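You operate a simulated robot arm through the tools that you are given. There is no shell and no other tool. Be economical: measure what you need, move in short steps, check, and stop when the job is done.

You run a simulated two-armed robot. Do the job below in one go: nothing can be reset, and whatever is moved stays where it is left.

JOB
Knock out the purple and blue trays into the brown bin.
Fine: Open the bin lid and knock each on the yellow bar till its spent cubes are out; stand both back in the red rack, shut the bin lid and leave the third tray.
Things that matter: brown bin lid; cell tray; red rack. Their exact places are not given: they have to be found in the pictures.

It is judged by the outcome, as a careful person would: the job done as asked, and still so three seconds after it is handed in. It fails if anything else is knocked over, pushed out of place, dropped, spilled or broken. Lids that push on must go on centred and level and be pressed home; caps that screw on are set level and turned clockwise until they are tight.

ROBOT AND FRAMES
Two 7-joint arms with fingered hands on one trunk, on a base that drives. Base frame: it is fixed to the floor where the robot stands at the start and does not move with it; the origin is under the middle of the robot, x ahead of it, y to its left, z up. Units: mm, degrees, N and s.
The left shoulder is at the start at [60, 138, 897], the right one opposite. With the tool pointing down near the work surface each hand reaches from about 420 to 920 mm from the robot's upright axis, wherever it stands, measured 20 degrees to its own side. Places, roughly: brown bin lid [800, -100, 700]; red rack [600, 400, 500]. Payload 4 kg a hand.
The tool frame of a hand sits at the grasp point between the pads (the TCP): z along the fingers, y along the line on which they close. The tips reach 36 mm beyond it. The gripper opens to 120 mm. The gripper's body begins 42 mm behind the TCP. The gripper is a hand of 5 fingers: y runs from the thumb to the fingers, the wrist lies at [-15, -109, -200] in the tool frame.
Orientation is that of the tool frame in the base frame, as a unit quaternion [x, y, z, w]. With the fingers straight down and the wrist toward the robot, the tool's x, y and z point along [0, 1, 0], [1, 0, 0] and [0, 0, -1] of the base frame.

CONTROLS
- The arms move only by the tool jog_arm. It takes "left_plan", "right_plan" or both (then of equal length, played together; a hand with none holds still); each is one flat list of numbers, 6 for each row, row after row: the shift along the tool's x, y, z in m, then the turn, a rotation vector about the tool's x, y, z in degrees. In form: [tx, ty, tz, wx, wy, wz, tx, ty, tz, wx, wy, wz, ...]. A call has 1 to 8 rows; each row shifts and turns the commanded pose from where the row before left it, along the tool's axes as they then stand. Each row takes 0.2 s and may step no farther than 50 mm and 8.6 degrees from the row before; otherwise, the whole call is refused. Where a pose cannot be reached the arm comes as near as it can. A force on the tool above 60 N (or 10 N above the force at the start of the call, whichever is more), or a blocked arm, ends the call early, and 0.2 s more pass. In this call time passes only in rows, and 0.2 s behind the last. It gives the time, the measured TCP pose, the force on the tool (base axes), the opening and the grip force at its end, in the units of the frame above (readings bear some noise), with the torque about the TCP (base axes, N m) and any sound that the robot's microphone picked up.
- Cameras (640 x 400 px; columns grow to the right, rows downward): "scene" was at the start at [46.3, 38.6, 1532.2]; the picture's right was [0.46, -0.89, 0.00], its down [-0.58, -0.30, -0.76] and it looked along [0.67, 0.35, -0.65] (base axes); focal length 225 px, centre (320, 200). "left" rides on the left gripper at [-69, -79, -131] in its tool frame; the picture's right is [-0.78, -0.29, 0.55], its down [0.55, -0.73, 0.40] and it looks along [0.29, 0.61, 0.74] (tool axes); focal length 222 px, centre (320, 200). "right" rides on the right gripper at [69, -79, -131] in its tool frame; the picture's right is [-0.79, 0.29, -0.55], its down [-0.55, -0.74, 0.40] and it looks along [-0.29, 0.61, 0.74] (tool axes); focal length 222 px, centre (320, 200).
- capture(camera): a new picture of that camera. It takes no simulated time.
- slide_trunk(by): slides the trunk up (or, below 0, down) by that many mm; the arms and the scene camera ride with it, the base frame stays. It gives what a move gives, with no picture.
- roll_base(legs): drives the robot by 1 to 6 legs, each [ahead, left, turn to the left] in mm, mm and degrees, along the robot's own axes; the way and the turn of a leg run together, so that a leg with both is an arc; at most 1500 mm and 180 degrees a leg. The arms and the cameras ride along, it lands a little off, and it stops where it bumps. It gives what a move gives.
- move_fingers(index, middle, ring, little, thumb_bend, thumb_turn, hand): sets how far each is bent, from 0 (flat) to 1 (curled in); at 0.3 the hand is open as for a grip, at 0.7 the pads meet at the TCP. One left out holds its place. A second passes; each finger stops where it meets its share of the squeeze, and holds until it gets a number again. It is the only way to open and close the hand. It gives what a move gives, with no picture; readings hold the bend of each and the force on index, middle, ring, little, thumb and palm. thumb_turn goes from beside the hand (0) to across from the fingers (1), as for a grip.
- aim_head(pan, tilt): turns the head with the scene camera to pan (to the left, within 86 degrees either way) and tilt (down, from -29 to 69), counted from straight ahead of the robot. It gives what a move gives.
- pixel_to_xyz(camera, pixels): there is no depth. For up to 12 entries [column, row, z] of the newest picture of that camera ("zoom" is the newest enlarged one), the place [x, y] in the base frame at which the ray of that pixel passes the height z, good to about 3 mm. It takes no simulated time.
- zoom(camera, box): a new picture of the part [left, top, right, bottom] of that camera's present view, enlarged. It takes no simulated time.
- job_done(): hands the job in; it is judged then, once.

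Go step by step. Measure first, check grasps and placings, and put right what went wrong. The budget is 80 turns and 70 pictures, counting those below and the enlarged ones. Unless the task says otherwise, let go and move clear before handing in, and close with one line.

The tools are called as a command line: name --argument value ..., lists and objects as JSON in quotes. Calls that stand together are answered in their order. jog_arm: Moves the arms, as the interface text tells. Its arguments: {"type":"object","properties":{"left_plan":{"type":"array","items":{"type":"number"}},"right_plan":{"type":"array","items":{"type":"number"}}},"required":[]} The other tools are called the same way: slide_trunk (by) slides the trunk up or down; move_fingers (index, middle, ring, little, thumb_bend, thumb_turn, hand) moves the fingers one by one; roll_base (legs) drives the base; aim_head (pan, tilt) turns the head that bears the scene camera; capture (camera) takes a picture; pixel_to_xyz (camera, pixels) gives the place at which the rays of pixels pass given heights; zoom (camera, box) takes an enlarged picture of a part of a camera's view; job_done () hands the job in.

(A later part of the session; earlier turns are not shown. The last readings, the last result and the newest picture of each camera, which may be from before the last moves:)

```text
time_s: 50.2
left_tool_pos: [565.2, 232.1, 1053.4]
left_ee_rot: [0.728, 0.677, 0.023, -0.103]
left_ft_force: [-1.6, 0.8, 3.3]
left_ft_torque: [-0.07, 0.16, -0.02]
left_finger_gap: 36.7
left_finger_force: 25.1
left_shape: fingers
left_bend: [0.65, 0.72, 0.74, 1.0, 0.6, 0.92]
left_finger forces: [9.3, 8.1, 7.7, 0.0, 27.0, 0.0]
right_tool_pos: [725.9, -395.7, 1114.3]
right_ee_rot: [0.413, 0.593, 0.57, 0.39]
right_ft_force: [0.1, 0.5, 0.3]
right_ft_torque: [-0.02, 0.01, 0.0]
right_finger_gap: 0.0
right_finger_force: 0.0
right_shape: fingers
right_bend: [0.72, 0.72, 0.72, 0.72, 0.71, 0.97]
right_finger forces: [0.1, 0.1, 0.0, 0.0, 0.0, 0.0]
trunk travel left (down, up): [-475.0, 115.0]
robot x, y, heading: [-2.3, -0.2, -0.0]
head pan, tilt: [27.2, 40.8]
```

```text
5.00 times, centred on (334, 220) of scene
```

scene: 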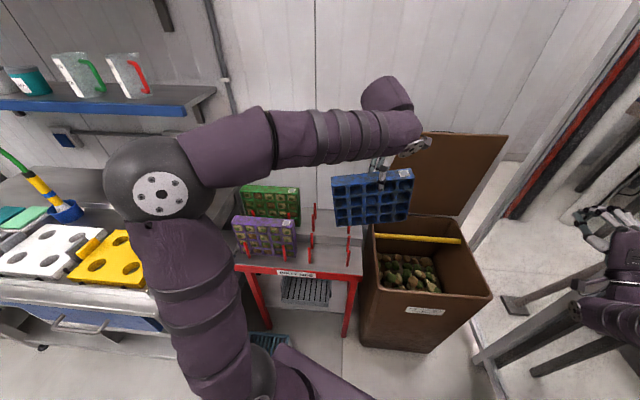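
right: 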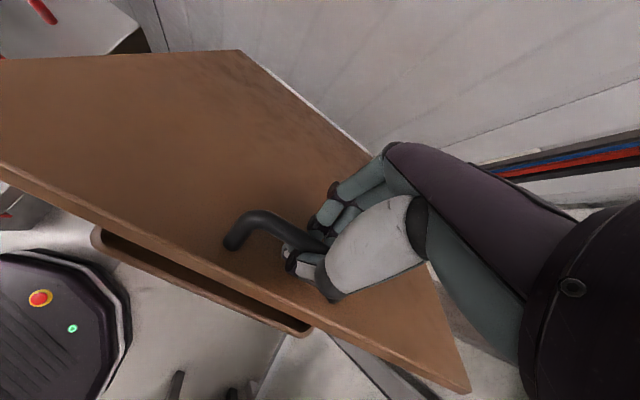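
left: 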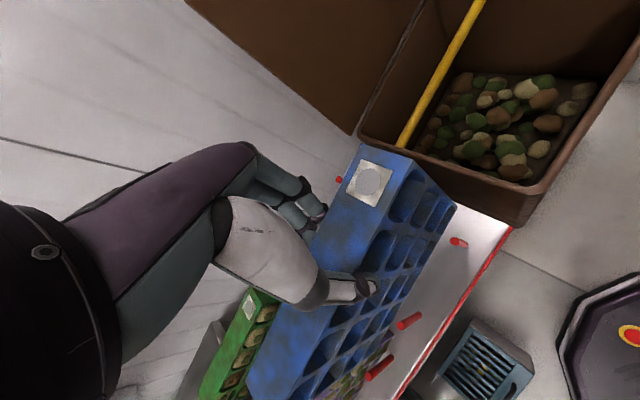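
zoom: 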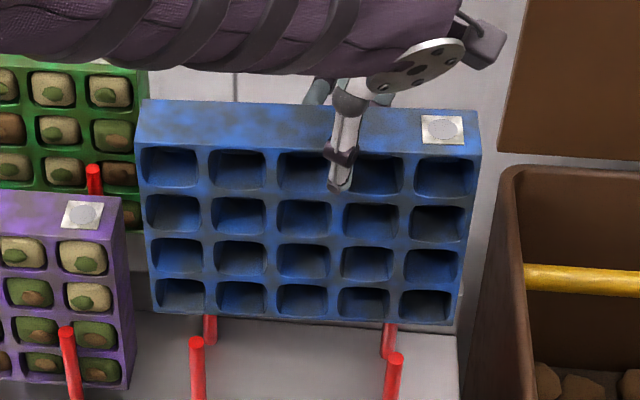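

There is a slight upward force (+5 N change), possibly a touch on a rear peg. I'll work out the rear pegs' bases and the tray's bottom edge.

pixel_to_xyz --camera "scene" --pixels '[[347.4, 251.6, 785], [312, 249, 785], [309.5, 258, 785], [348, 261.5, 785], [300.6, 242.6, 885], [361, 245, 885], [309.3, 248, 868], [349, 251.3, 868], [298, 209, 1052], [364.5, 212, 1052], [299, 200, 1052], [366, 202, 1052]]'

zoom --camera "left" --box '[260, 120, 500, 270]'

```text
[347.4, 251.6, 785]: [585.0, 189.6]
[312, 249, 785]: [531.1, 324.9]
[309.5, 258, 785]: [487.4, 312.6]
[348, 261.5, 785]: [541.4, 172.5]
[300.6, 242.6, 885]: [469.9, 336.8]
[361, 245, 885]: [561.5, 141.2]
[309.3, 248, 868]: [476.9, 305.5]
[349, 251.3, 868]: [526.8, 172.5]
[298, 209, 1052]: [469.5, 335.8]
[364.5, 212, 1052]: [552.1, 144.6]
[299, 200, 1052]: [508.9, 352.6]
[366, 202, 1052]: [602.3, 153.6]
```

```text
2.67 times, centred on (380, 195) of left
```

zoom: 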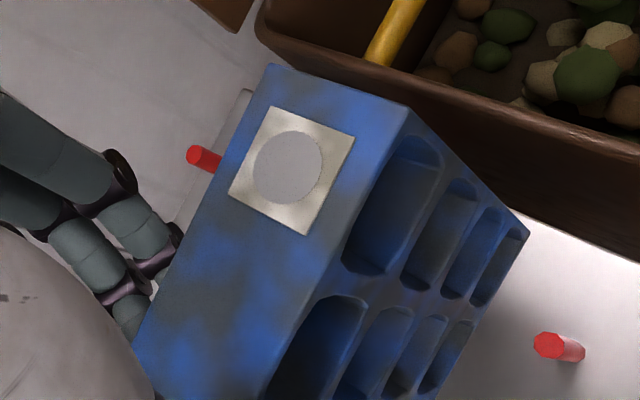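

The slot runs f≈559–609 and the tray's far right corner is near the rear peg. I'll yaw 2.3° clockwise, move 3 mm back, and lower in small steps.

jog_arm --left_plan '[-0.0013, -0.0027, 0, 0, 0, 2.3, -0.0035, 0.0024, 0.0195, 0, 0, 0, -0.0035, 0.0024, 0.0195, 0, 0, 0, -0.0035, 0.0024, 0.0195, 0, 0, 0]'

zoom --camera "scene" --box '[270, 190, 398, 270]'

```text
time_s: 51.2
left_tool_pos: [560.9, 231.1, 991.1]
left_ee_rot: [0.742, 0.662, 0.02, -0.105]
left_ft_force: [0.3, -0.5, -2.3]
left_ft_torque: [-0.03, -0.06, 0.02]
left_finger_gap: 36.9
left_finger_force: 25.3
left_shape: fingers
left_bend: [0.65, 0.72, 0.74, 1.0, 0.6, 0.91]
left_finger forces: [10.1, 7.6, 7.2, 0.1, 25.5, 0.1]
right_tool_pos: [728.2, -397.0, 1114.1]
right_ee_rot: [0.413, 0.594, 0.57, 0.39]
right_ft_force: [0.5, 0.5, 0.2]
right_ft_torque: [-0.02, 0.01, -0.01]
right_finger_gap: 0.2
right_finger_force: 0.1
right_shape: fingers
right_bend: [0.72, 0.72, 0.72, 0.72, 0.71, 0.97]
right_finger forces: [0.0, 0.1, 0.1, 0.0, 0.0, 0.0]
trunk travel left (down, up): [-475.0, 115.0]
robot x, y, heading: [3.1, -0.4, 0.1]
head pan, tilt: [27.2, 40.8]
```

```text
5.00 times, centred on (334, 230) of scene
```

zoom: 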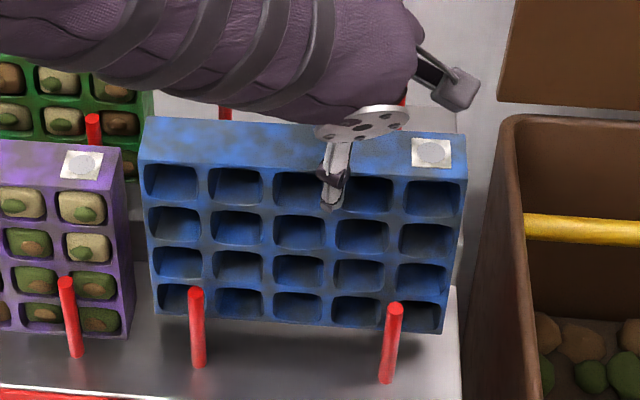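

The tray is now between the pegs with no contact force. I'll lower it the last ~35 mm.

jog_arm --left_plan '[-0.0021, 0.0014, 0.0117, 0, 0, 0, -0.0021, 0.0014, 0.0117, 0, 0, 0, -0.0018, 0.0012, 0.0098, 0, 0, 0]'

```text
time_s: 52.0
left_tool_pos: [560.9, 230.3, 960.8]
left_ee_rot: [0.742, 0.662, 0.023, -0.104]
left_ft_force: [-0.4, 1.2, 6.0]
left_ft_torque: [0.03, 0.22, 0.0]
left_finger_gap: 37.2
left_finger_force: 26.9
left_shape: fingers
left_bend: [0.65, 0.72, 0.74, 1.0, 0.6, 0.91]
left_finger forces: [9.2, 8.4, 8.4, 0.0, 26.6, 0.0]
right_tool_pos: [727.3, -397.5, 1114.8]
right_ee_rot: [0.412, 0.593, 0.571, 0.39]
right_ft_force: [1.0, 0.0, 0.0]
right_ft_torque: [0.0, 0.03, -0.01]
right_finger_gap: 0.1
right_finger_force: 0.1
right_shape: fingers
right_bend: [0.72, 0.72, 0.72, 0.72, 0.71, 0.97]
right_finger forces: [0.1, 0.0, 0.0, 0.0, 0.0, 0.0]
trunk travel left (down, up): [-475.0, 115.0]
robot x, y, heading: [0.7, 2.2, -0.1]
head pan, tilt: [27.2, 40.8]
```

Contact with the shelf has begun (+6 N up at z 961). I'll press 3 mm more, open the hand, and rise clear.

jog_arm --left_plan '[-0.0005, 0.0004, 0.003, 0, 0, 0]'

move_fingers --hand "left" --index 0.4 --middle 0.4 --ring 0.4 --little 0.4 --thumb_bend 0.4 --thumb_turn 1.0

jog_arm --left_plan '[0.0035, -0.0024, -0.0195, 0, 0, 0, 0.0078, -0.0054, -0.044, 0, 0, 0, 0.0078, -0.0054, -0.044, 0, 0, 0]'

zoom --camera "scene" --box '[220, 170, 380, 270]'

```text
time_s: 52.4
left_tool_pos: [562.0, 230.3, 959.8]
left_ee_rot: [0.742, 0.662, 0.023, -0.103]
left_ft_force: [1.6, 3.3, 23.9]
left_ft_torque: [0.07, 0.62, 0.0]
left_finger_gap: 37.0
left_finger_force: 28.7
left_shape: fingers
left_bend: [0.65, 0.72, 0.74, 1.0, 0.6, 0.91]
left_finger forces: [9.6, 9.7, 8.8, 0.0, 29.5, 0.1]
right_tool_pos: [727.4, -397.2, 1116.0]
right_ee_rot: [0.412, 0.593, 0.571, 0.39]
right_ft_force: [0.3, -0.4, 0.3]
right_ft_torque: [0.04, -0.01, 0.01]
right_finger_gap: 0.0
right_finger_force: 0.1
right_shape: fingers
right_bend: [0.72, 0.72, 0.72, 0.72, 0.71, 0.97]
right_finger forces: [0.0, 0.0, 0.1, 0.0, 0.0, 0.0]
trunk travel left (down, up): [-475.0, 115.0]
robot x, y, heading: [1.8, -3.4, 0.1]
head pan, tilt: [27.2, 40.8]
```

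```text
time_s: 53.4
left_tool_pos: [561.3, 230.6, 956.9]
left_ee_rot: [0.742, 0.662, 0.02, -0.106]
left_ft_force: [-0.9, 0.7, 0.4]
left_ft_torque: [-0.03, 0.03, 0.01]
left_finger_gap: 89.4
left_finger_force: 0.2
left_shape: fingers
left_bend: [0.4, 0.4, 0.4, 0.4, 0.4, 0.99]
left_finger forces: [0.0, 0.0, 0.0, 0.0, 0.2, 0.0]
right_tool_pos: [727.3, -396.9, 1114.7]
right_ee_rot: [0.413, 0.594, 0.57, 0.389]
right_ft_force: [-0.3, -0.1, 0.7]
right_ft_torque: [-0.02, 0.01, 0.02]
right_finger_gap: 0.2
right_finger_force: 0.0
right_shape: fingers
right_bend: [0.72, 0.72, 0.72, 0.72, 0.71, 0.97]
right_finger forces: [0.1, 0.0, 0.1, 0.1, 0.0, 0.1]
trunk travel left (down, up): [-475.0, 115.0]
robot x, y, heading: [0.1, -0.2, 0.3]
head pan, tilt: [27.2, 40.8]
```

```text
time_s: 54.2
left_tool_pos: [562.0, 229.5, 1066.5]
left_ee_rot: [0.742, 0.662, 0.021, -0.104]
left_ft_force: [-0.9, 0.6, 0.2]
left_ft_torque: [0.0, 0.0, 0.0]
left_finger_gap: 89.5
left_finger_force: 0.1
left_shape: fingers
left_bend: [0.4, 0.4, 0.4, 0.4, 0.4, 0.99]
left_finger forces: [0.0, 0.0, 0.0, 0.0, 0.1, 0.0]
right_tool_pos: [726.7, -398.0, 1114.8]
right_ee_rot: [0.412, 0.593, 0.571, 0.39]
right_ft_force: [0.0, 0.0, -0.4]
right_ft_torque: [-0.03, 0.0, -0.03]
right_finger_gap: 0.1
right_finger_force: 0.0
right_shape: fingers
right_bend: [0.72, 0.72, 0.72, 0.72, 0.71, 0.97]
right_finger forces: [0.0, 0.0, 0.0, 0.0, 0.0, 0.0]
trunk travel left (down, up): [-475.0, 115.0]
robot x, y, heading: [-1.9, -3.5, 0.1]
head pan, tilt: [27.2, 40.8]
```

```text
4.00 times, centred on (300, 220) of scene
```

zoom: 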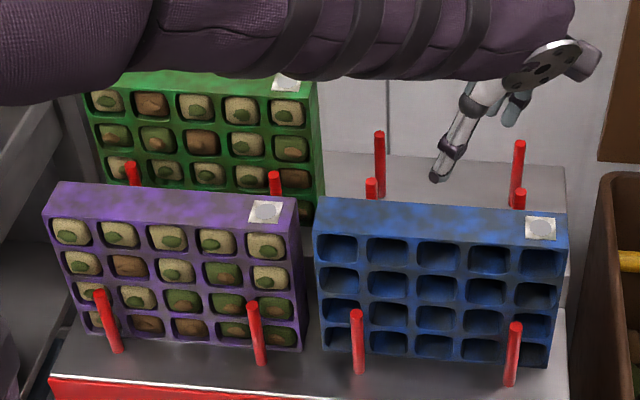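

The blue tray stands empty in its slot. Next the purple tray: I'll level the hand and measure the purple tray's top at z 955.

pixel_to_xyz --camera "scene" --pixels '[[231.4, 224.5, 955], [293.6, 228.3, 955], [235.5, 215.8, 955], [294, 219.3, 955], [275, 230.5, 945], [263.5, 230, 945], [268.5, 231, 945], [245, 243, 868], [283, 246, 868], [298.5, 228.5, 955], [361.8, 232.3, 955], [336.3, 233.5, 945]]'

jog_arm --left_plan '[0.012, -0.008, -0.04, -3.6, -4.8, 0, 0, 0, -0.03, -3.6, -4.8, 0]'

```text
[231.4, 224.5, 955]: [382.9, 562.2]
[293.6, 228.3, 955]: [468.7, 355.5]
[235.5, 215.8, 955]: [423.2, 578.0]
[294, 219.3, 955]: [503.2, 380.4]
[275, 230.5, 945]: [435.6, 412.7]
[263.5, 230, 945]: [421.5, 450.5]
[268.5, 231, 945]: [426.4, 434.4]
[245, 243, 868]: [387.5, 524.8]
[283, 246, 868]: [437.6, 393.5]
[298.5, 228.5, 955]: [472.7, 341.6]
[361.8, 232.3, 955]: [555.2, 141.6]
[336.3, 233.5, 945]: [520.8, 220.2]
```

```text
time_s: 54.8
left_tool_pos: [561.7, 233.2, 1137.2]
left_ee_rot: [0.746, 0.666, 0.0, -0.002]
left_ft_force: [-0.2, 0.1, 0.3]
left_ft_torque: [0.02, -0.03, -0.01]
left_finger_gap: 89.5
left_finger_force: 0.0
left_shape: fingers
left_bend: [0.4, 0.4, 0.4, 0.4, 0.4, 0.99]
left_finger forces: [0.0, 0.0, 0.0, 0.1, 0.1, 0.0]
right_tool_pos: [726.9, -396.5, 1114.4]
right_ee_rot: [0.413, 0.594, 0.57, 0.389]
right_ft_force: [0.0, -0.4, 0.9]
right_ft_torque: [0.04, 0.0, -0.01]
right_finger_gap: 0.0
right_finger_force: 0.1
right_shape: fingers
right_bend: [0.72, 0.72, 0.72, 0.72, 0.71, 0.97]
right_finger forces: [0.1, 0.0, 0.0, 0.0, 0.1, 0.1]
trunk travel left (down, up): [-475.0, 115.0]
robot x, y, heading: [-1.8, 0.4, -0.0]
head pan, tilt: [27.2, 40.8]
```

The purple tray's centre is near (444,469) with its 3–4 rib at l≈245. I'll move above it, turn the hand square to it, and use three fingers plus thumb this time.

jog_arm --left_plan '[0.0338, -0.0227, -0.005, 0, 0, 0, 0.0338, -0.0227, -0.005, 0, 0, 0, 0.0338, -0.0227, -0.005, 0, 0, 0, 0.0338, -0.0227, -0.005, 0, 0, 0, 0.0338, -0.0227, 0, 0, 0, -7.1, 0, 0, 0, 0, 0, -7.1, 0, 0, 0, 0, 0, -7.1, 0, 0, 0, 0, 0, -7.1]'

move_fingers --hand "left" --index 0.46 --middle 0.46 --ring 0.46 --little 0.3 --thumb_bend 0.42

zoom --camera "left" --box '[240, 140, 560, 340]'

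```text
time_s: 56.6
left_tool_pos: [468.7, 413.8, 1160.0]
left_ee_rot: [0.56, 0.829, 0.0, -0.002]
left_ft_force: [-0.9, 0.0, -0.1]
left_ft_torque: [-0.03, 0.0, -0.01]
left_finger_gap: 89.6
left_finger_force: 0.2
left_shape: fingers
left_bend: [0.4, 0.4, 0.4, 0.4, 0.4, 0.99]
left_finger forces: [0.0, 0.1, 0.1, 0.0, 0.0, 0.0]
right_tool_pos: [727.7, -397.0, 1114.3]
right_ee_rot: [0.413, 0.594, 0.57, 0.39]
right_ft_force: [-0.2, 0.4, 0.5]
right_ft_torque: [0.05, 0.01, -0.02]
right_finger_gap: 0.2
right_finger_force: 0.0
right_shape: fingers
right_bend: [0.72, 0.72, 0.72, 0.72, 0.71, 0.97]
right_finger forces: [0.0, 0.0, 0.0, 0.0, 0.1, 0.0]
trunk travel left (down, up): [-475.0, 115.0]
robot x, y, heading: [-0.2, -0.3, -0.2]
head pan, tilt: [27.2, 40.8]
```

```text
time_s: 57.6
left_tool_pos: [468.3, 414.3, 1158.3]
left_ee_rot: [0.56, 0.828, 0.0, -0.002]
left_ft_force: [-0.3, 0.7, -0.1]
left_ft_torque: [0.01, 0.01, -0.02]
left_finger_gap: 78.3
left_finger_force: 0.1
left_shape: fingers
left_bend: [0.46, 0.46, 0.46, 0.3, 0.42, 0.99]
left_finger forces: [0.0, 0.0, 0.0, 0.0, 0.0, 0.1]
right_tool_pos: [727.8, -396.7, 1114.9]
right_ee_rot: [0.413, 0.594, 0.57, 0.39]
right_ft_force: [0.1, -0.1, -0.2]
right_ft_torque: [0.03, 0.02, 0.04]
right_finger_gap: 0.2
right_finger_force: 0.0
right_shape: fingers
right_bend: [0.72, 0.72, 0.72, 0.72, 0.71, 0.97]
right_finger forces: [0.0, 0.0, 0.0, 0.1, 0.0, 0.0]
trunk travel left (down, up): [-475.0, 115.0]
robot x, y, heading: [-1.1, -1.9, 0.5]
head pan, tilt: [27.2, 40.8]
```

```text
2.00 times, centred on (400, 240) of left
```

zoom: 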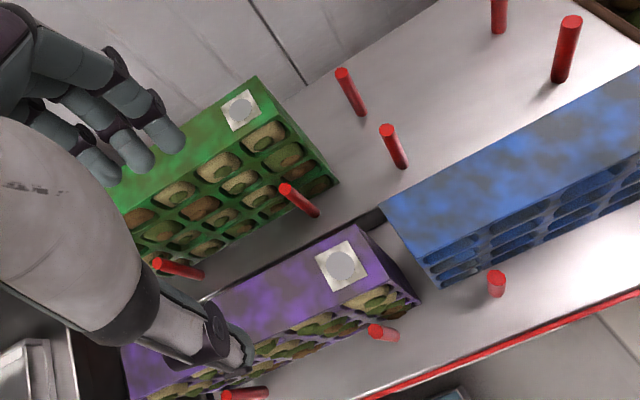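

I need to know the green tray's top position for finger clearance, so I'll triangulate its front-right top corner.

pixel_to_xyz --camera "left" --pixels '[[386, 199, 1000], [386, 199, 1050], [299, 248, 1000], [299, 248, 1050]]'

pixel_to_xyz --camera "scene" --pixels '[[297.5, 195, 1000], [297.5, 195, 1050], [241, 192, 1000], [241, 192, 1050]]'

```text
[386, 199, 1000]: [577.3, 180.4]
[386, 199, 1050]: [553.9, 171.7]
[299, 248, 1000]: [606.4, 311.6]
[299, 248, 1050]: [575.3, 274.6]
```

```text
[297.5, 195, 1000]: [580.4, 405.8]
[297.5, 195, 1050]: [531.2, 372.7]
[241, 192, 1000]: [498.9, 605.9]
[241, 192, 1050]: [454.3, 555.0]
```

That used an older full picture; I'll query the enlarged one directly.

pixel_to_xyz --camera "zoom" --pixels '[[292, 118, 1000], [292, 118, 1050], [415, 298, 955], [358, 228, 955], [235, 350, 955]]'

```text
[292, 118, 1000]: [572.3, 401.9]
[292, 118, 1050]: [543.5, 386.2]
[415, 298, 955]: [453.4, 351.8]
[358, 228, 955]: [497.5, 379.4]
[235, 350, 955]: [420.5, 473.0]
```

The green tray's front is at f≈669, z≈1020, leaving about 25 mm clearance. I'll move over the rib and lower to z≈1020.

jog_arm --left_plan '[0.041, -0.0035, 0, 0, 0, 0, 0, 0, 0.045, 0, 0, 0, 0, 0, 0.045, 0, 0, 0, 0, 0, 0.043, 0, 0, 0]'

zoom --camera "scene" --box '[220, 170, 380, 270]'

```text
time_s: 58.6
left_tool_pos: [449.9, 452.2, 1026.0]
left_ee_rot: [0.56, 0.828, 0.001, -0.001]
left_ft_force: [-0.6, -0.8, 0.5]
left_ft_torque: [0.01, 0.0, -0.05]
left_finger_gap: 78.2
left_finger_force: 0.1
left_shape: fingers
left_bend: [0.46, 0.46, 0.46, 0.3, 0.42, 0.99]
left_finger forces: [0.0, 0.0, 0.0, 0.0, 0.0, 0.1]
right_tool_pos: [727.8, -396.8, 1114.7]
right_ee_rot: [0.414, 0.594, 0.57, 0.39]
right_ft_force: [-0.5, 0.8, 0.1]
right_ft_torque: [0.01, 0.0, -0.05]
right_finger_gap: 0.0
right_finger_force: 0.0
right_shape: fingers
right_bend: [0.72, 0.72, 0.72, 0.72, 0.71, 0.97]
right_finger forces: [0.1, 0.0, 0.1, 0.0, 0.0, 0.1]
trunk travel left (down, up): [-475.0, 115.0]
robot x, y, heading: [1.1, -0.1, 0.1]
head pan, tilt: [27.2, 40.8]
```

```text
4.00 times, centred on (300, 220) of scene
```

zoom: 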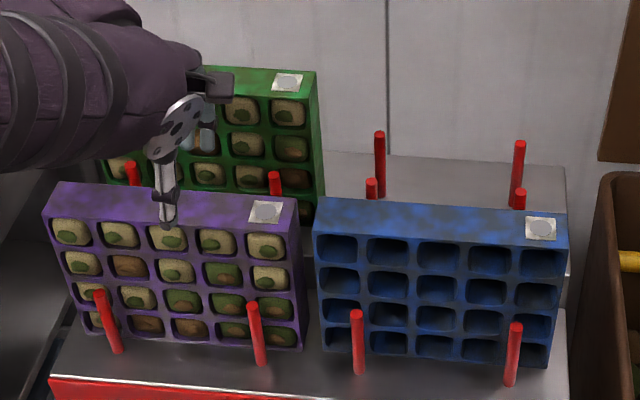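

The thumb tip shows at zoom (168,225); I'll compare it with the rib at (192,242).

pixel_to_xyz --camera "zoom" --pixels '[[168, 225, 990], [192, 236, 945], [143, 232, 945], [48, 225, 945], [290, 243, 945]]'

```text
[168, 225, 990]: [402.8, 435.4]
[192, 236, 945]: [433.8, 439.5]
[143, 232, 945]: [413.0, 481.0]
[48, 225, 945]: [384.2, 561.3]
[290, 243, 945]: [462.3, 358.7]
```

The thumb must go 8 mm right. I'll shift, descend to z≈957 and close three fingers and thumb.

jog_arm --left_plan '[-0.008, 0, 0.02, 0, 0, 0, 0, 0, 0.025, 0, 0, 0, 0, 0, 0.024, 0, 0, 0]'

move_fingers --hand "left" --index 0.85 --middle 0.85 --ring 0.85 --thumb_bend 0.85

jog_arm --left_plan '[0, 0, -0.02, 0, 0, 0, 0, 0, -0.03, 0, 0, 0]'

zoom --camera "scene" --box '[220, 150, 380, 250]'

```text
time_s: 59.4
left_tool_pos: [452.9, 443.8, 964.6]
left_ee_rot: [0.559, 0.829, 0.002, -0.001]
left_ft_force: [0.0, 0.4, -0.3]
left_ft_torque: [-0.02, 0.02, 0.02]
left_finger_gap: 78.2
left_finger_force: 0.1
left_shape: fingers
left_bend: [0.46, 0.46, 0.46, 0.3, 0.42, 0.99]
left_finger forces: [0.1, 0.0, 0.0, 0.1, 0.1, 0.0]
left hand out of reach, approached as far as the arm can: row 3
right_tool_pos: [727.1, -395.7, 1114.8]
right_ee_rot: [0.413, 0.594, 0.57, 0.389]
right_ft_force: [0.0, 0.7, 0.4]
right_ft_torque: [-0.02, -0.03, 0.0]
right_finger_gap: 0.2
right_finger_force: 0.0
right_shape: fingers
right_bend: [0.72, 0.72, 0.72, 0.72, 0.71, 0.97]
right_finger forces: [0.1, 0.0, 0.1, 0.1, 0.0, 0.0]
trunk travel left (down, up): [-475.0, 115.0]
robot x, y, heading: [-0.1, 1.4, 0.0]
head pan, tilt: [27.2, 40.8]
```

```text
time_s: 60.4
left_tool_pos: [454.5, 444.6, 964.4]
left_ee_rot: [0.559, 0.829, 0.003, -0.002]
left_ft_force: [1.3, 1.4, -1.9]
left_ft_torque: [-0.03, -0.19, -0.17]
left_finger_gap: 37.3
left_finger_force: 22.9
left_shape: fingers
left_bend: [0.65, 0.65, 0.66, 0.3, 0.56, 1.0]
left_finger forces: [9.3, 7.2, 7.4, 0.0, 22.9, 0.1]
right_tool_pos: [727.7, -396.1, 1114.7]
right_ee_rot: [0.414, 0.594, 0.569, 0.39]
right_ft_force: [0.4, -0.6, -0.6]
right_ft_torque: [0.01, 0.01, -0.03]
right_finger_gap: 0.0
right_finger_force: 0.1
right_shape: fingers
right_bend: [0.72, 0.72, 0.72, 0.72, 0.71, 0.97]
right_finger forces: [0.0, 0.0, 0.0, 0.0, 0.0, 0.0]
trunk travel left (down, up): [-475.0, 115.0]
robot x, y, heading: [2.3, -0.6, 0.2]
head pan, tilt: [27.2, 40.8]
```

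```text
time_s: 61.0
left_tool_pos: [453.8, 444.5, 1012.8]
left_ee_rot: [0.56, 0.828, 0.0, -0.002]
left_ft_force: [-0.5, 0.6, -1.7]
left_ft_torque: [-0.02, -0.02, 0.0]
left_finger_gap: 37.0
left_finger_force: 22.2
left_shape: fingers
left_bend: [0.65, 0.65, 0.67, 0.3, 0.56, 1.0]
left_finger forces: [9.1, 6.3, 6.1, 0.0, 22.6, 0.1]
right_tool_pos: [727.8, -397.1, 1114.9]
right_ee_rot: [0.413, 0.594, 0.57, 0.39]
right_ft_force: [0.0, -0.6, 0.1]
right_ft_torque: [0.03, 0.02, -0.01]
right_finger_gap: 0.0
right_finger_force: 0.1
right_shape: fingers
right_bend: [0.72, 0.72, 0.72, 0.72, 0.71, 0.97]
right_finger forces: [0.1, 0.0, 0.0, 0.1, 0.1, 0.1]
trunk travel left (down, up): [-475.0, 115.0]
robot x, y, heading: [0.5, -2.0, 0.2]
head pan, tilt: [27.2, 40.8]
```

```text
4.00 times, centred on (300, 200) of scene
```

zoom: 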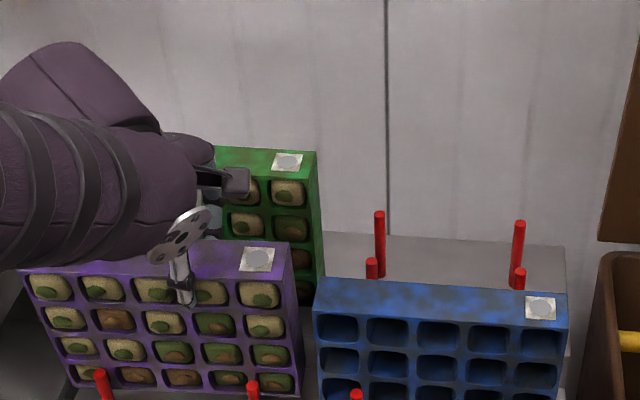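

The purple tray is lifted square with the grip unchanged. I'll lift higher, carry it right over the blue tray with clearance, and tip it over the bin.

jog_arm --left_plan '[0, 0, -0.045, 0, 0, 0, 0, 0, -0.049, 0, 0, 0, 0, 0, -0.049, 0, 0, 0, -0.035, 0, 0, 0, 0, 0, -0.047, 0, 0, 0, 0, 0, -0.047, 0, 0, 0, 0, 0, -0.047, 0, 0, 0, 0, 0, -0.047, 0, 0, 0, 0, 0]'

jog_arm --left_plan '[-0.0461, 0.0166, 0, -6.875, 0, 0, -0.0461, 0.0165, 0.002, -6.875, 0, 0, -0.0461, 0.0161, 0.004, -6.875, 0, 0, -0.0461, 0.0155, 0.0058, -6.875, 0, 0, -0.0461, 0.0147, 0.0077, -6.875, 0, 0, -0.0461, 0.0137, 0.0094, -6.875, 0, 0, -0.0461, 0.0125, 0.011, -6.875, 0, 0, -0.0461, 0.0111, 0.0124, -6.875, 0, 0]'

capture --camera "scene"

```text
time_s: 62.8
left_tool_pos: [538.1, 236.7, 1155.2]
left_ee_rot: [0.559, 0.829, 0.001, -0.003]
left_ft_force: [0.3, 0.6, -2.2]
left_ft_torque: [-0.05, -0.02, -0.02]
left_finger_gap: 36.7
left_finger_force: 21.2
left_shape: fingers
left_bend: [0.65, 0.65, 0.67, 0.3, 0.57, 1.0]
left_finger forces: [9.1, 6.1, 5.9, 0.0, 22.3, 0.1]
right_tool_pos: [728.5, -396.8, 1114.8]
right_ee_rot: [0.413, 0.594, 0.57, 0.389]
right_ft_force: [-0.2, 0.4, -0.2]
right_ft_torque: [0.05, -0.03, 0.01]
right_finger_gap: 0.0
right_finger_force: 0.1
right_shape: fingers
right_bend: [0.72, 0.72, 0.72, 0.72, 0.71, 0.97]
right_finger forces: [0.1, 0.1, 0.0, 0.0, 0.0, 0.1]
trunk travel left (down, up): [-475.0, 115.0]
robot x, y, heading: [0.9, 0.7, 0.3]
head pan, tilt: [27.2, 40.8]
```

```text
time_s: 64.6
left_tool_pos: [798.4, -57.3, 1154.6]
left_ee_rot: [0.498, 0.733, 0.383, 0.258]
left_ft_force: [-0.1, 0.0, -1.8]
left_ft_torque: [-0.1, 0.14, -0.02]
left_finger_gap: 36.5
left_finger_force: 20.6
left_shape: fingers
left_bend: [0.65, 0.66, 0.67, 0.3, 0.57, 1.0]
left_finger forces: [8.1, 5.7, 5.5, 0.1, 22.0, 0.0]
right_tool_pos: [729.5, -398.0, 1112.7]
right_ee_rot: [0.412, 0.594, 0.571, 0.388]
right_ft_force: [-0.1, -0.5, 0.1]
right_ft_torque: [-0.02, 0.0, 0.02]
right_finger_gap: 0.0
right_finger_force: 0.1
right_shape: fingers
right_bend: [0.72, 0.72, 0.72, 0.72, 0.71, 0.97]
right_finger forces: [0.1, 0.0, 0.0, 0.1, 0.0, 0.0]
trunk travel left (down, up): [-475.0, 115.0]
robot x, y, heading: [2.2, 2.5, -0.1]
head pan, tilt: [27.2, 40.8]
```

```text
18 pictures are left
```

scene: 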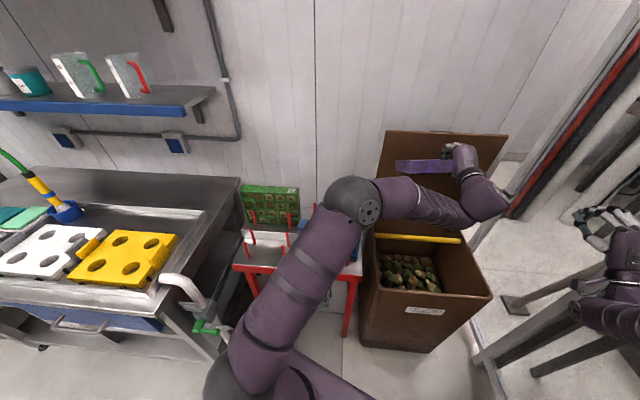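

The purple tray is in the same knock pose (f≈719, l≈-352). I'll lower it and knock several times.

jog_arm --left_plan '[0, -0.0399, 0.0279, 0, 0, 0, 0, -0.0399, 0.0279, 0, 0, 0, 0, -0.0399, 0.0279, 0, 0, 0, 0, -0.0399, 0.0279, 0, 0, 0, 0, -0.0399, 0.0279, 0, 0, 0, 0, -0.0399, 0.0279, 0, 0, 0, 0, -0.0399, 0.0279, 0, 0, 0]'

jog_arm --left_plan '[0, -0.0082, 0.0057, 0, 0, 0, 0, -0.0405, 0.0283, 0, 0, 0, 0, 0.0405, -0.0283, 0, 0, 0, 0, -0.0405, 0.0283, 0, 0, 0, 0, 0.0405, -0.0283, 0, 0, 0, 0, -0.0405, 0.0283, 0, 0, 0, 0, 0.0405, -0.0283, 0, 0, 0]'

zoom --camera "left" --box '[240, 140, 560, 340]'

```text
time_s: 66.2
left_tool_pos: [797.3, -53.5, 811.3]
left_ee_rot: [0.497, 0.735, 0.384, 0.257]
left_ft_force: [-0.1, 0.7, -1.2]
left_ft_torque: [-0.09, 0.07, -0.02]
left_finger_gap: 36.7
left_finger_force: 21.2
left_shape: fingers
left_bend: [0.65, 0.66, 0.67, 0.3, 0.57, 1.0]
left_finger forces: [7.9, 6.0, 5.5, 0.0, 22.1, 0.0]
right_tool_pos: [729.4, -397.4, 1113.1]
right_ee_rot: [0.413, 0.594, 0.57, 0.39]
right_ft_force: [0.0, 0.1, 0.5]
right_ft_torque: [0.01, 0.0, 0.01]
right_finger_gap: 0.0
right_finger_force: 0.0
right_shape: fingers
right_bend: [0.72, 0.72, 0.72, 0.72, 0.71, 0.97]
right_finger forces: [0.0, 0.0, 0.0, 0.0, 0.0, 0.1]
trunk travel left (down, up): [-475.0, 115.0]
robot x, y, heading: [2.0, -1.1, -0.1]
head pan, tilt: [27.2, 40.8]
```

```text
time_s: 67.8
left_tool_pos: [797.3, -54.1, 800.3]
left_ee_rot: [0.499, 0.735, 0.382, 0.255]
left_ft_force: [0.5, 0.7, -1.9]
left_ft_torque: [-0.1, 0.07, 0.01]
left_finger_gap: 36.7
left_finger_force: 21.1
left_shape: fingers
left_bend: [0.64, 0.65, 0.67, 0.3, 0.58, 1.0]
left_finger forces: [8.4, 6.0, 5.5, 0.0, 22.0, 0.0]
right_tool_pos: [728.2, -397.2, 1113.3]
right_ee_rot: [0.413, 0.594, 0.57, 0.39]
right_ft_force: [0.4, -0.9, -0.5]
right_ft_torque: [0.02, 0.01, 0.0]
right_finger_gap: 0.0
right_finger_force: 0.1
right_shape: fingers
right_bend: [0.72, 0.72, 0.72, 0.72, 0.71, 0.97]
right_finger forces: [0.0, 0.0, 0.1, 0.0, 0.0, 0.0]
trunk travel left (down, up): [-475.0, 115.0]
robot x, y, heading: [-0.1, 4.4, 0.1]
head pan, tilt: [27.2, 40.8]
```

```text
2.00 times, centred on (400, 240) of left
```

zoom: 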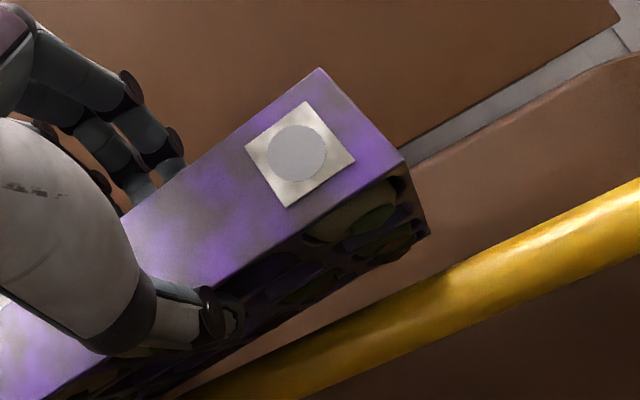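

Some cubes remain in the right column (zoom (365,215)). I'll knock a little deeper and more times.

jog_arm --left_plan '[0, -0.0115, 0.008, 0, 0, 0, 0, -0.0405, 0.0283, 0, 0, 0, 0, 0.0405, -0.0283, 0, 0, 0, 0, -0.0405, 0.0283, 0, 0, 0, 0, 0.0405, -0.0283, 0, 0, 0, 0, -0.0405, 0.0283, 0, 0, 0, 0, 0.0405, -0.0283, 0, 0, 0]'

zoom --camera "left" --box '[300, 180, 500, 305]'

```text
time_s: 69.4
left_tool_pos: [795.4, -53.8, 784.7]
left_ee_rot: [0.499, 0.736, 0.381, 0.254]
left_ft_force: [-0.3, -0.5, -1.6]
left_ft_torque: [-0.03, 0.07, -0.05]
left_finger_gap: 38.4
left_finger_force: 19.9
left_shape: fingers
left_bend: [0.64, 0.65, 0.67, 0.3, 0.58, 1.0]
left_finger forces: [7.9, 6.2, 5.6, 0.0, 21.1, 0.0]
right_tool_pos: [727.4, -397.9, 1115.9]
right_ee_rot: [0.413, 0.594, 0.57, 0.39]
right_ft_force: [0.4, -0.2, 0.5]
right_ft_torque: [0.0, 0.03, -0.05]
right_finger_gap: 0.0
right_finger_force: 0.1
right_shape: fingers
right_bend: [0.72, 0.72, 0.72, 0.72, 0.71, 0.97]
right_finger forces: [0.0, 0.1, 0.1, 0.0, 0.0, 0.0]
trunk travel left (down, up): [-475.0, 115.0]
robot x, y, heading: [-0.8, 2.3, -0.1]
head pan, tilt: [27.2, 40.8]
```

```text
3.20 times, centred on (400, 242) of left
```

zoom: 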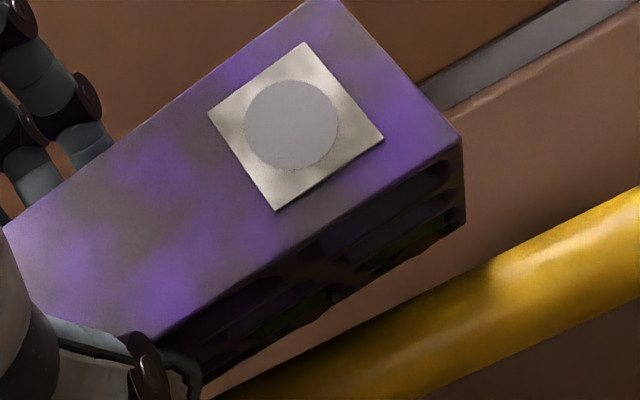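

The face is dark and the tray has pivoted a bit; I'll knock with the bar nearer the grip (25 mm further in) for a firmer blow.

jog_arm --left_plan '[0, 0.0143, 0.0205, 0, 0, 0, 0, -0.0405, 0.0283, 0, 0, 0, 0, 0.0405, -0.0283, 0, 0, 0, 0, -0.0405, 0.0283, 0, 0, 0, 0, 0.0405, -0.0283, 0, 0, 0, 0, -0.0405, 0.0283, 0, 0, 0, 0, 0.0405, -0.0283, 0, 0, 0]'

jog_arm --left_plan '[0, -0.0405, 0.0283, 0, 0, 0, 0, 0.0405, -0.0283, 0, 0, 0, 0, -0.0405, 0.0283, 0, 0, 0, 0, 0.0405, -0.0283, 0, 0, 0, 0, 0.028, -0.0388, 0, 0, 0]'

zoom --camera "left" --box '[300, 180, 500, 305]'

```text
time_s: 71.0
left_tool_pos: [819.1, -44.3, 786.6]
left_ee_rot: [0.5, 0.735, 0.381, 0.254]
left_ft_force: [-0.5, -0.8, -1.4]
left_ft_torque: [-0.05, 0.07, 0.04]
left_finger_gap: 38.0
left_finger_force: 20.7
left_shape: fingers
left_bend: [0.64, 0.65, 0.67, 0.3, 0.57, 1.0]
left_finger forces: [8.5, 6.1, 5.2, 0.0, 21.4, 0.0]
right_tool_pos: [726.1, -396.9, 1114.0]
right_ee_rot: [0.413, 0.594, 0.57, 0.39]
right_ft_force: [-0.6, -0.2, -0.4]
right_ft_torque: [-0.01, 0.01, 0.03]
right_finger_gap: 0.0
right_finger_force: 0.1
right_shape: fingers
right_bend: [0.72, 0.72, 0.72, 0.72, 0.71, 0.97]
right_finger forces: [0.1, 0.1, 0.0, 0.1, 0.0, 0.1]
trunk travel left (down, up): [-475.0, 115.0]
robot x, y, heading: [2.9, 3.2, 0.1]
head pan, tilt: [27.2, 40.8]
```

```text
time_s: 72.2
left_tool_pos: [804.7, -51.4, 831.8]
left_ee_rot: [0.499, 0.735, 0.383, 0.255]
left_ft_force: [-0.9, 0.1, -1.5]
left_ft_torque: [-0.05, 0.11, -0.01]
left_finger_gap: 38.1
left_finger_force: 20.7
left_shape: fingers
left_bend: [0.64, 0.65, 0.67, 0.3, 0.57, 1.0]
left_finger forces: [8.6, 6.0, 5.2, 0.1, 21.2, 0.0]
right_tool_pos: [727.7, -397.0, 1113.2]
right_ee_rot: [0.413, 0.594, 0.57, 0.39]
right_ft_force: [-0.8, 0.0, -0.2]
right_ft_torque: [0.01, -0.01, 0.04]
right_finger_gap: 0.0
right_finger_force: 0.1
right_shape: fingers
right_bend: [0.72, 0.72, 0.72, 0.72, 0.71, 0.97]
right_finger forces: [0.0, 0.0, 0.0, 0.0, 0.0, 0.0]
trunk travel left (down, up): [-475.0, 115.0]
robot x, y, heading: [-0.7, -1.6, 0.1]
head pan, tilt: [27.2, 40.8]
```

```text
3.20 times, centred on (400, 242) of left
```

zoom: 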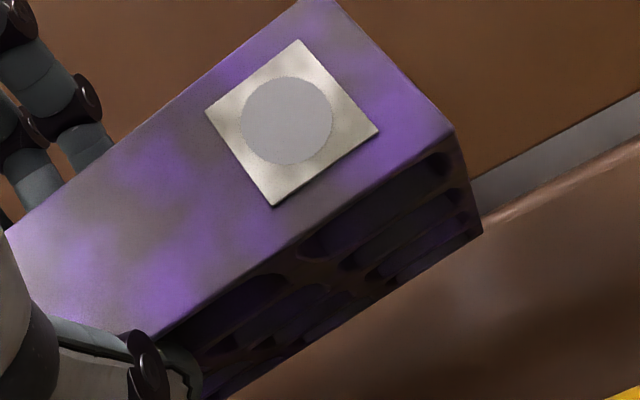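

The visible cells now look empty. I'll lift out, turn the tray upright while still over the bin, and inspect the face.

jog_arm --left_plan '[0, 0.0384, -0.0268, 0, 0, 0, 0, 0.0384, -0.0268, 0, 0, 0, 0, 0.0384, -0.0268, 0, 0, 0, 0, 0.0384, -0.0268, 0, 0, 0, 0, 0.0384, -0.0268, 0, 0, 0, 0, 0.0384, -0.0268, 0, 0, 0, 0, 0.0384, -0.0268, 0, 0, 0]'

jog_arm --left_plan '[0, -0.0095, -0.0136, 6.875, 0, 0, 0, -0.0111, -0.0124, 6.875, 0, 0, 0, -0.0125, -0.011, 6.875, 0, 0, 0, -0.0137, -0.0094, 6.875, 0, 0, 0, -0.0147, -0.0077, 6.875, 0, 0, 0, -0.0155, -0.0058, 6.875, 0, 0, 0, -0.0161, -0.004, 6.875, 0, 0, 0, -0.0165, -0.002, 6.875, 0, 0]'

zoom --camera "scene" --box '[360, 130, 520, 230]'

```text
time_s: 73.8
left_tool_pos: [806.9, -51.0, 1163.3]
left_ee_rot: [0.498, 0.735, 0.383, 0.256]
left_ft_force: [0.5, 0.1, -1.1]
left_ft_torque: [-0.08, 0.1, 0.03]
left_finger_gap: 38.1
left_finger_force: 20.1
left_shape: fingers
left_bend: [0.64, 0.65, 0.68, 0.3, 0.57, 1.0]
left_finger forces: [8.5, 5.9, 5.1, 0.0, 21.1, 0.0]
right_tool_pos: [727.2, -396.9, 1113.7]
right_ee_rot: [0.413, 0.594, 0.57, 0.389]
right_ft_force: [-0.1, 0.4, 0.5]
right_ft_torque: [0.02, -0.01, 0.01]
right_finger_gap: 0.0
right_finger_force: 0.0
right_shape: fingers
right_bend: [0.72, 0.72, 0.72, 0.72, 0.71, 0.97]
right_finger forces: [0.0, 0.0, 0.0, 0.0, 0.0, 0.0]
trunk travel left (down, up): [-475.0, 115.0]
robot x, y, heading: [0.3, 2.8, 0.1]
head pan, tilt: [27.2, 40.8]
```

```text
time_s: 75.6
left_tool_pos: [683.0, -101.2, 1162.1]
left_ee_rot: [0.56, 0.829, 0.0, -0.003]
left_ft_force: [0.3, 0.3, -1.9]
left_ft_torque: [-0.07, -0.05, -0.04]
left_finger_gap: 37.8
left_finger_force: 21.1
left_shape: fingers
left_bend: [0.64, 0.65, 0.68, 0.3, 0.57, 1.0]
left_finger forces: [8.8, 6.6, 5.2, 0.0, 20.8, 0.0]
right_tool_pos: [728.0, -396.5, 1113.7]
right_ee_rot: [0.413, 0.594, 0.57, 0.39]
right_ft_force: [-0.7, 0.8, -0.2]
right_ft_torque: [-0.01, 0.0, 0.01]
right_finger_gap: 0.0
right_finger_force: 0.0
right_shape: fingers
right_bend: [0.72, 0.72, 0.72, 0.72, 0.71, 0.97]
right_finger forces: [0.0, 0.1, 0.1, 0.0, 0.1, 0.1]
trunk travel left (down, up): [-475.0, 115.0]
robot x, y, heading: [-1.9, -0.4, 0.1]
head pan, tilt: [27.2, 40.8]
```

```text
4.00 times, centred on (440, 180) of scene
```

zoom: 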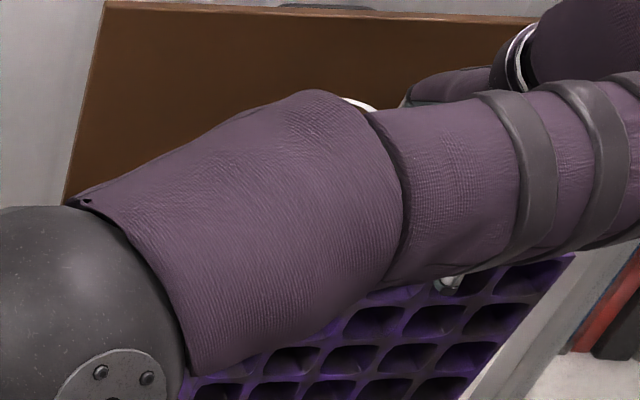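

The visible purple cells look empty, but the forearm hides part. I'll carry it left toward the rack at height and look again.

jog_arm --left_plan '[0.045, 0, 0, 0, 0, 0, 0.048, 0, 0, 0, 0, 0, 0.048, 0, 0, 0, 0, 0, 0.048, 0, 0, 0, 0, 0, 0.048, 0, 0, 0, 0, 0, 0.048, 0, 0, 0, 0, 0, 0.03, 0, 0, 0, 0, 0]'

zoom --camera "scene" --box '[280, 140, 440, 240]'

```text
time_s: 77.2
left_tool_pos: [565.5, 191.0, 1163.4]
left_ee_rot: [0.561, 0.828, 0.0, -0.002]
left_ft_force: [-1.1, -0.1, -1.8]
left_ft_torque: [-0.01, -0.02, 0.03]
left_finger_gap: 37.4
left_finger_force: 20.6
left_shape: fingers
left_bend: [0.64, 0.65, 0.68, 0.3, 0.57, 1.0]
left_finger forces: [8.8, 6.3, 5.3, 0.0, 20.5, 0.0]
right_tool_pos: [727.3, -397.0, 1114.5]
right_ee_rot: [0.413, 0.594, 0.57, 0.39]
right_ft_force: [-0.1, -0.7, 0.4]
right_ft_torque: [-0.02, -0.01, -0.01]
right_finger_gap: 0.0
right_finger_force: 0.0
right_shape: fingers
right_bend: [0.72, 0.72, 0.72, 0.72, 0.71, 0.97]
right_finger forces: [0.0, 0.1, 0.0, 0.0, 0.0, 0.0]
trunk travel left (down, up): [-475.0, 115.0]
robot x, y, heading: [-0.7, -0.9, 0.1]
head pan, tilt: [27.2, 40.8]
```

```text
4.00 times, centred on (360, 190) of scene
```

zoom: 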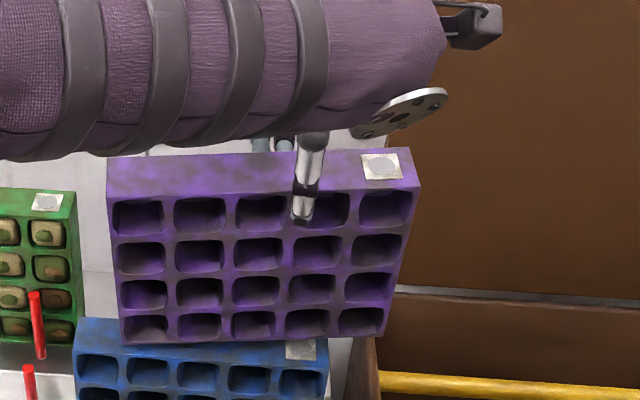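

All 20 purple cells are empty. I'll measure its corners for the return to its slot.

pixel_to_xyz --camera "zoom" --pixels '[[107, 198, 1154], [420, 187, 1154], [107, 158, 1154], [410, 148, 1154], [123, 345, 987], [380, 335, 987], [107, 198, 1144], [420, 187, 1164]]'

capture --camera "left"

```text
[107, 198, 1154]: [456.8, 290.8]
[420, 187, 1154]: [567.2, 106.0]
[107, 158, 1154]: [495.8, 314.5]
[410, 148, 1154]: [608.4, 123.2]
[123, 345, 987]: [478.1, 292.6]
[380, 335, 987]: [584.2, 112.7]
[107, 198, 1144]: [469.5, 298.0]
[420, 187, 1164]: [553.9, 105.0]
```

```text
12 pictures are left
```

left: 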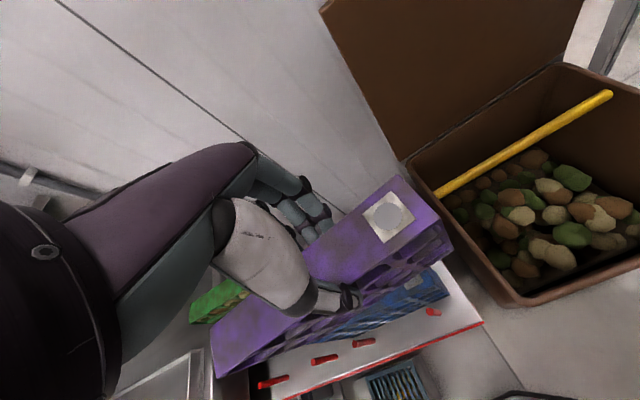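

I'll use the left view for the same corners: FR (441,223), BR (398,178), BL (211,327), FL (215,376).

pixel_to_xyz --camera "left" --pixels '[[441, 223, 1154], [441, 223, 1170], [398, 178, 1154], [398, 178, 1170], [215, 376, 1154], [215, 376, 1140], [211, 327, 1154], [211, 327, 1140]]'

```text
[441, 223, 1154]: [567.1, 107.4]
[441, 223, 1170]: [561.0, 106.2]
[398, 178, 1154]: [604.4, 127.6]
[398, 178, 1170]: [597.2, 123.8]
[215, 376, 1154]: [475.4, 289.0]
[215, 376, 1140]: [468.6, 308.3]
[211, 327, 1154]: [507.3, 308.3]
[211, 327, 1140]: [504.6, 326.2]
```

The purple tray is yawed ~4.5°, 2.4° left-low and leaning ~5.5°. I'll carry it over its own slot, correct those angles, and check again.

jog_arm --left_plan '[0.0457, 0, 0, 0, 0, 0, 0.0457, 0, 0, 0, 0, 0, 0.0457, 0, 0, 0, 0, 0, 0.0457, 0, 0.015, 0, 0, 0, 0.0457, 0, 0.0155, 0, 0, 0, 0.0457, 0, 0.0155, 0, 0, 0, 0, 0, 0.0155, 5.0, 2.4, 4.5]'

zoom --camera "scene" --box '[210, 175, 370, 275]'

```text
time_s: 78.8
left_tool_pos: [464.4, 444.0, 1103.5]
left_ee_rot: [0.592, 0.805, -0.024, -0.044]
left_ft_force: [1.2, 1.1, 1.9]
left_ft_torque: [-0.23, -0.2, 0.12]
left_finger_gap: 37.6
left_finger_force: 21.7
left_shape: fingers
left_bend: [0.64, 0.66, 0.71, 0.3, 0.57, 1.0]
left_finger forces: [13.5, 5.2, 3.6, 0.0, 21.4, 0.0]
right_tool_pos: [729.3, -396.1, 1113.4]
right_ee_rot: [0.412, 0.594, 0.571, 0.389]
right_ft_force: [-0.5, -0.1, 0.3]
right_ft_torque: [-0.03, 0.01, 0.0]
right_finger_gap: 0.0
right_finger_force: 0.1
right_shape: fingers
right_bend: [0.72, 0.72, 0.72, 0.72, 0.71, 0.97]
right_finger forces: [0.1, 0.0, 0.1, 0.1, 0.1, 0.0]
trunk travel left (down, up): [-475.0, 115.0]
robot x, y, heading: [-0.5, -1.7, -0.0]
head pan, tilt: [27.2, 40.8]
```

```text
4.00 times, centred on (290, 225) of scene
```

zoom: 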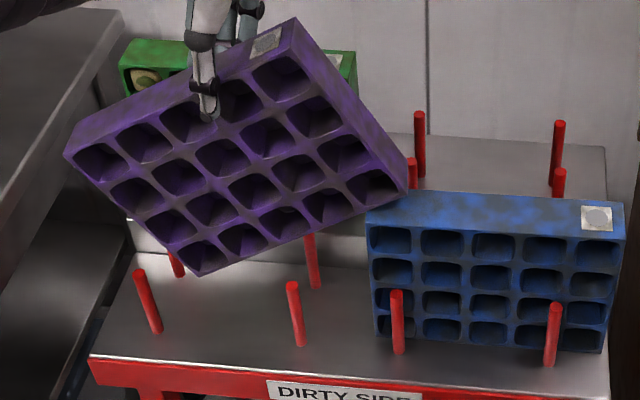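

The purple tray's lower right corner caught the blue tray's top as I came down too early, and it has turned ~30° in the grip. I'll raise it clear first, then inspect both.

jog_arm --left_plan '[0, 0, -0.035, 0, 0, 0, 0, 0, -0.045, 0, 0, 0]'

zoom --camera "scene" --box '[220, 150, 380, 270]'

```text
time_s: 79.4
left_tool_pos: [471.6, 443.3, 1182.4]
left_ee_rot: [0.591, 0.805, -0.023, -0.045]
left_ft_force: [0.0, -0.4, -2.1]
left_ft_torque: [0.01, -0.07, -0.01]
left_finger_gap: 37.7
left_finger_force: 20.7
left_shape: fingers
left_bend: [0.64, 0.66, 0.72, 0.3, 0.57, 1.0]
left_finger forces: [9.5, 5.5, 5.9, 0.1, 20.7, 0.0]
right_tool_pos: [728.4, -396.1, 1114.1]
right_ee_rot: [0.414, 0.594, 0.57, 0.39]
right_ft_force: [0.6, 0.0, 0.2]
right_ft_torque: [-0.01, 0.0, -0.05]
right_finger_gap: 0.0
right_finger_force: 0.1
right_shape: fingers
right_bend: [0.72, 0.72, 0.72, 0.72, 0.71, 0.97]
right_finger forces: [0.1, 0.0, 0.0, 0.1, 0.0, 0.0]
trunk travel left (down, up): [-475.0, 115.0]
robot x, y, heading: [-1.6, 0.6, 0.3]
head pan, tilt: [27.2, 40.8]
```

```text
3.33 times, centred on (300, 210) of scene
```

zoom: 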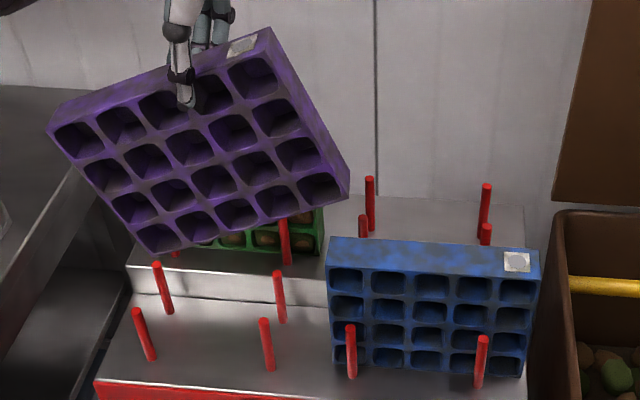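

The blue tray still stands in its slot (slid about 10 mm right), and the purple one hangs about 25° left-low. I'll roll the hand to level the purple tray and measure again.

jog_arm --left_plan '[0, 0, 0, 0, 8, 0, 0, 0, 0, 0, 8, 0, 0, 0, 0, 0, 8, 0]'

zoom --camera "scene" --box '[210, 140, 370, 240]'

```text
time_s: 80.2
left_tool_pos: [471.7, 445.1, 1182.4]
left_ee_rot: [0.583, 0.778, 0.1, -0.211]
left_ft_force: [0.4, -0.5, -0.7]
left_ft_torque: [-0.07, -0.06, -0.01]
left_finger_gap: 37.8
left_finger_force: 20.6
left_shape: fingers
left_bend: [0.64, 0.66, 0.72, 0.3, 0.57, 1.0]
left_finger forces: [9.6, 5.4, 5.6, 0.0, 20.8, 0.0]
right_tool_pos: [727.2, -396.8, 1115.4]
right_ee_rot: [0.413, 0.594, 0.57, 0.389]
right_ft_force: [-0.6, 0.0, -0.2]
right_ft_torque: [-0.04, 0.02, 0.0]
right_finger_gap: 0.0
right_finger_force: 0.1
right_shape: fingers
right_bend: [0.72, 0.72, 0.72, 0.72, 0.71, 0.97]
right_finger forces: [0.1, 0.1, 0.1, 0.0, 0.0, 0.0]
trunk travel left (down, up): [-475.0, 115.0]
robot x, y, heading: [3.4, 0.5, 0.1]
head pan, tilt: [27.2, 40.8]
```

```text
4.00 times, centred on (290, 190) of scene
```

zoom: 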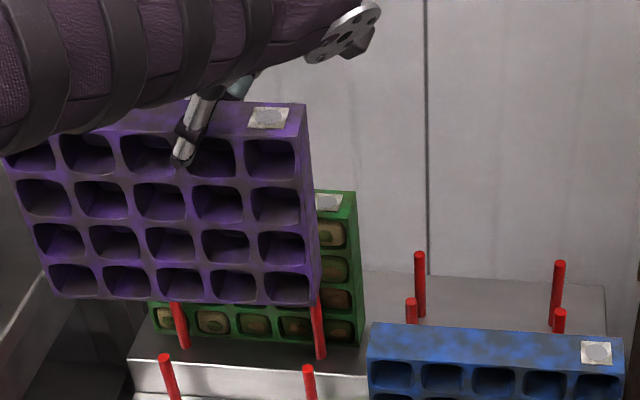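

The tray is nearly level again. One left view to triangulate.

capture --camera "left"

pixel_to_xyz --camera "scene" --pixels '[[211.3, 178.7, 1175], [288.2, 175, 1175], [286.2, 165.7, 1175], [222.5, 214.3, 1005], [288.8, 216.3, 1005], [288.2, 175, 1165], [211.3, 178.7, 1165], [222.5, 214.3, 1015], [288.8, 216.3, 1015]]'

```text
8 pictures are left
```

left: 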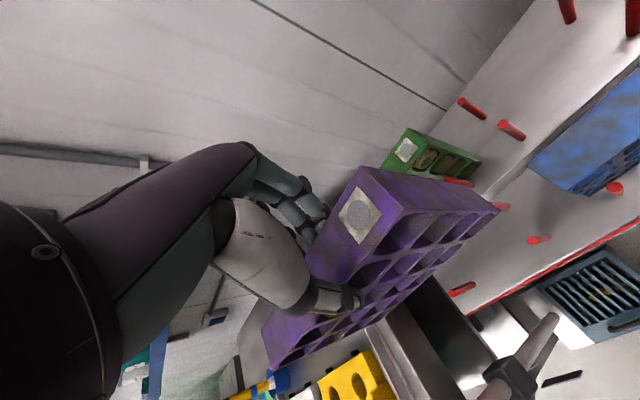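

```text
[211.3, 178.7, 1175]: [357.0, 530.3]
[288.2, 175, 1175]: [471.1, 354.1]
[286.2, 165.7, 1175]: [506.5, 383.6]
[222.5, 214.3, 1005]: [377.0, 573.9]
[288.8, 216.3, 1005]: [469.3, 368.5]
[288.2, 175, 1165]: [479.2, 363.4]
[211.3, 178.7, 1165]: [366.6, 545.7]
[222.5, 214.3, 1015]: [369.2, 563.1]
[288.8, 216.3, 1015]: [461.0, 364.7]
```

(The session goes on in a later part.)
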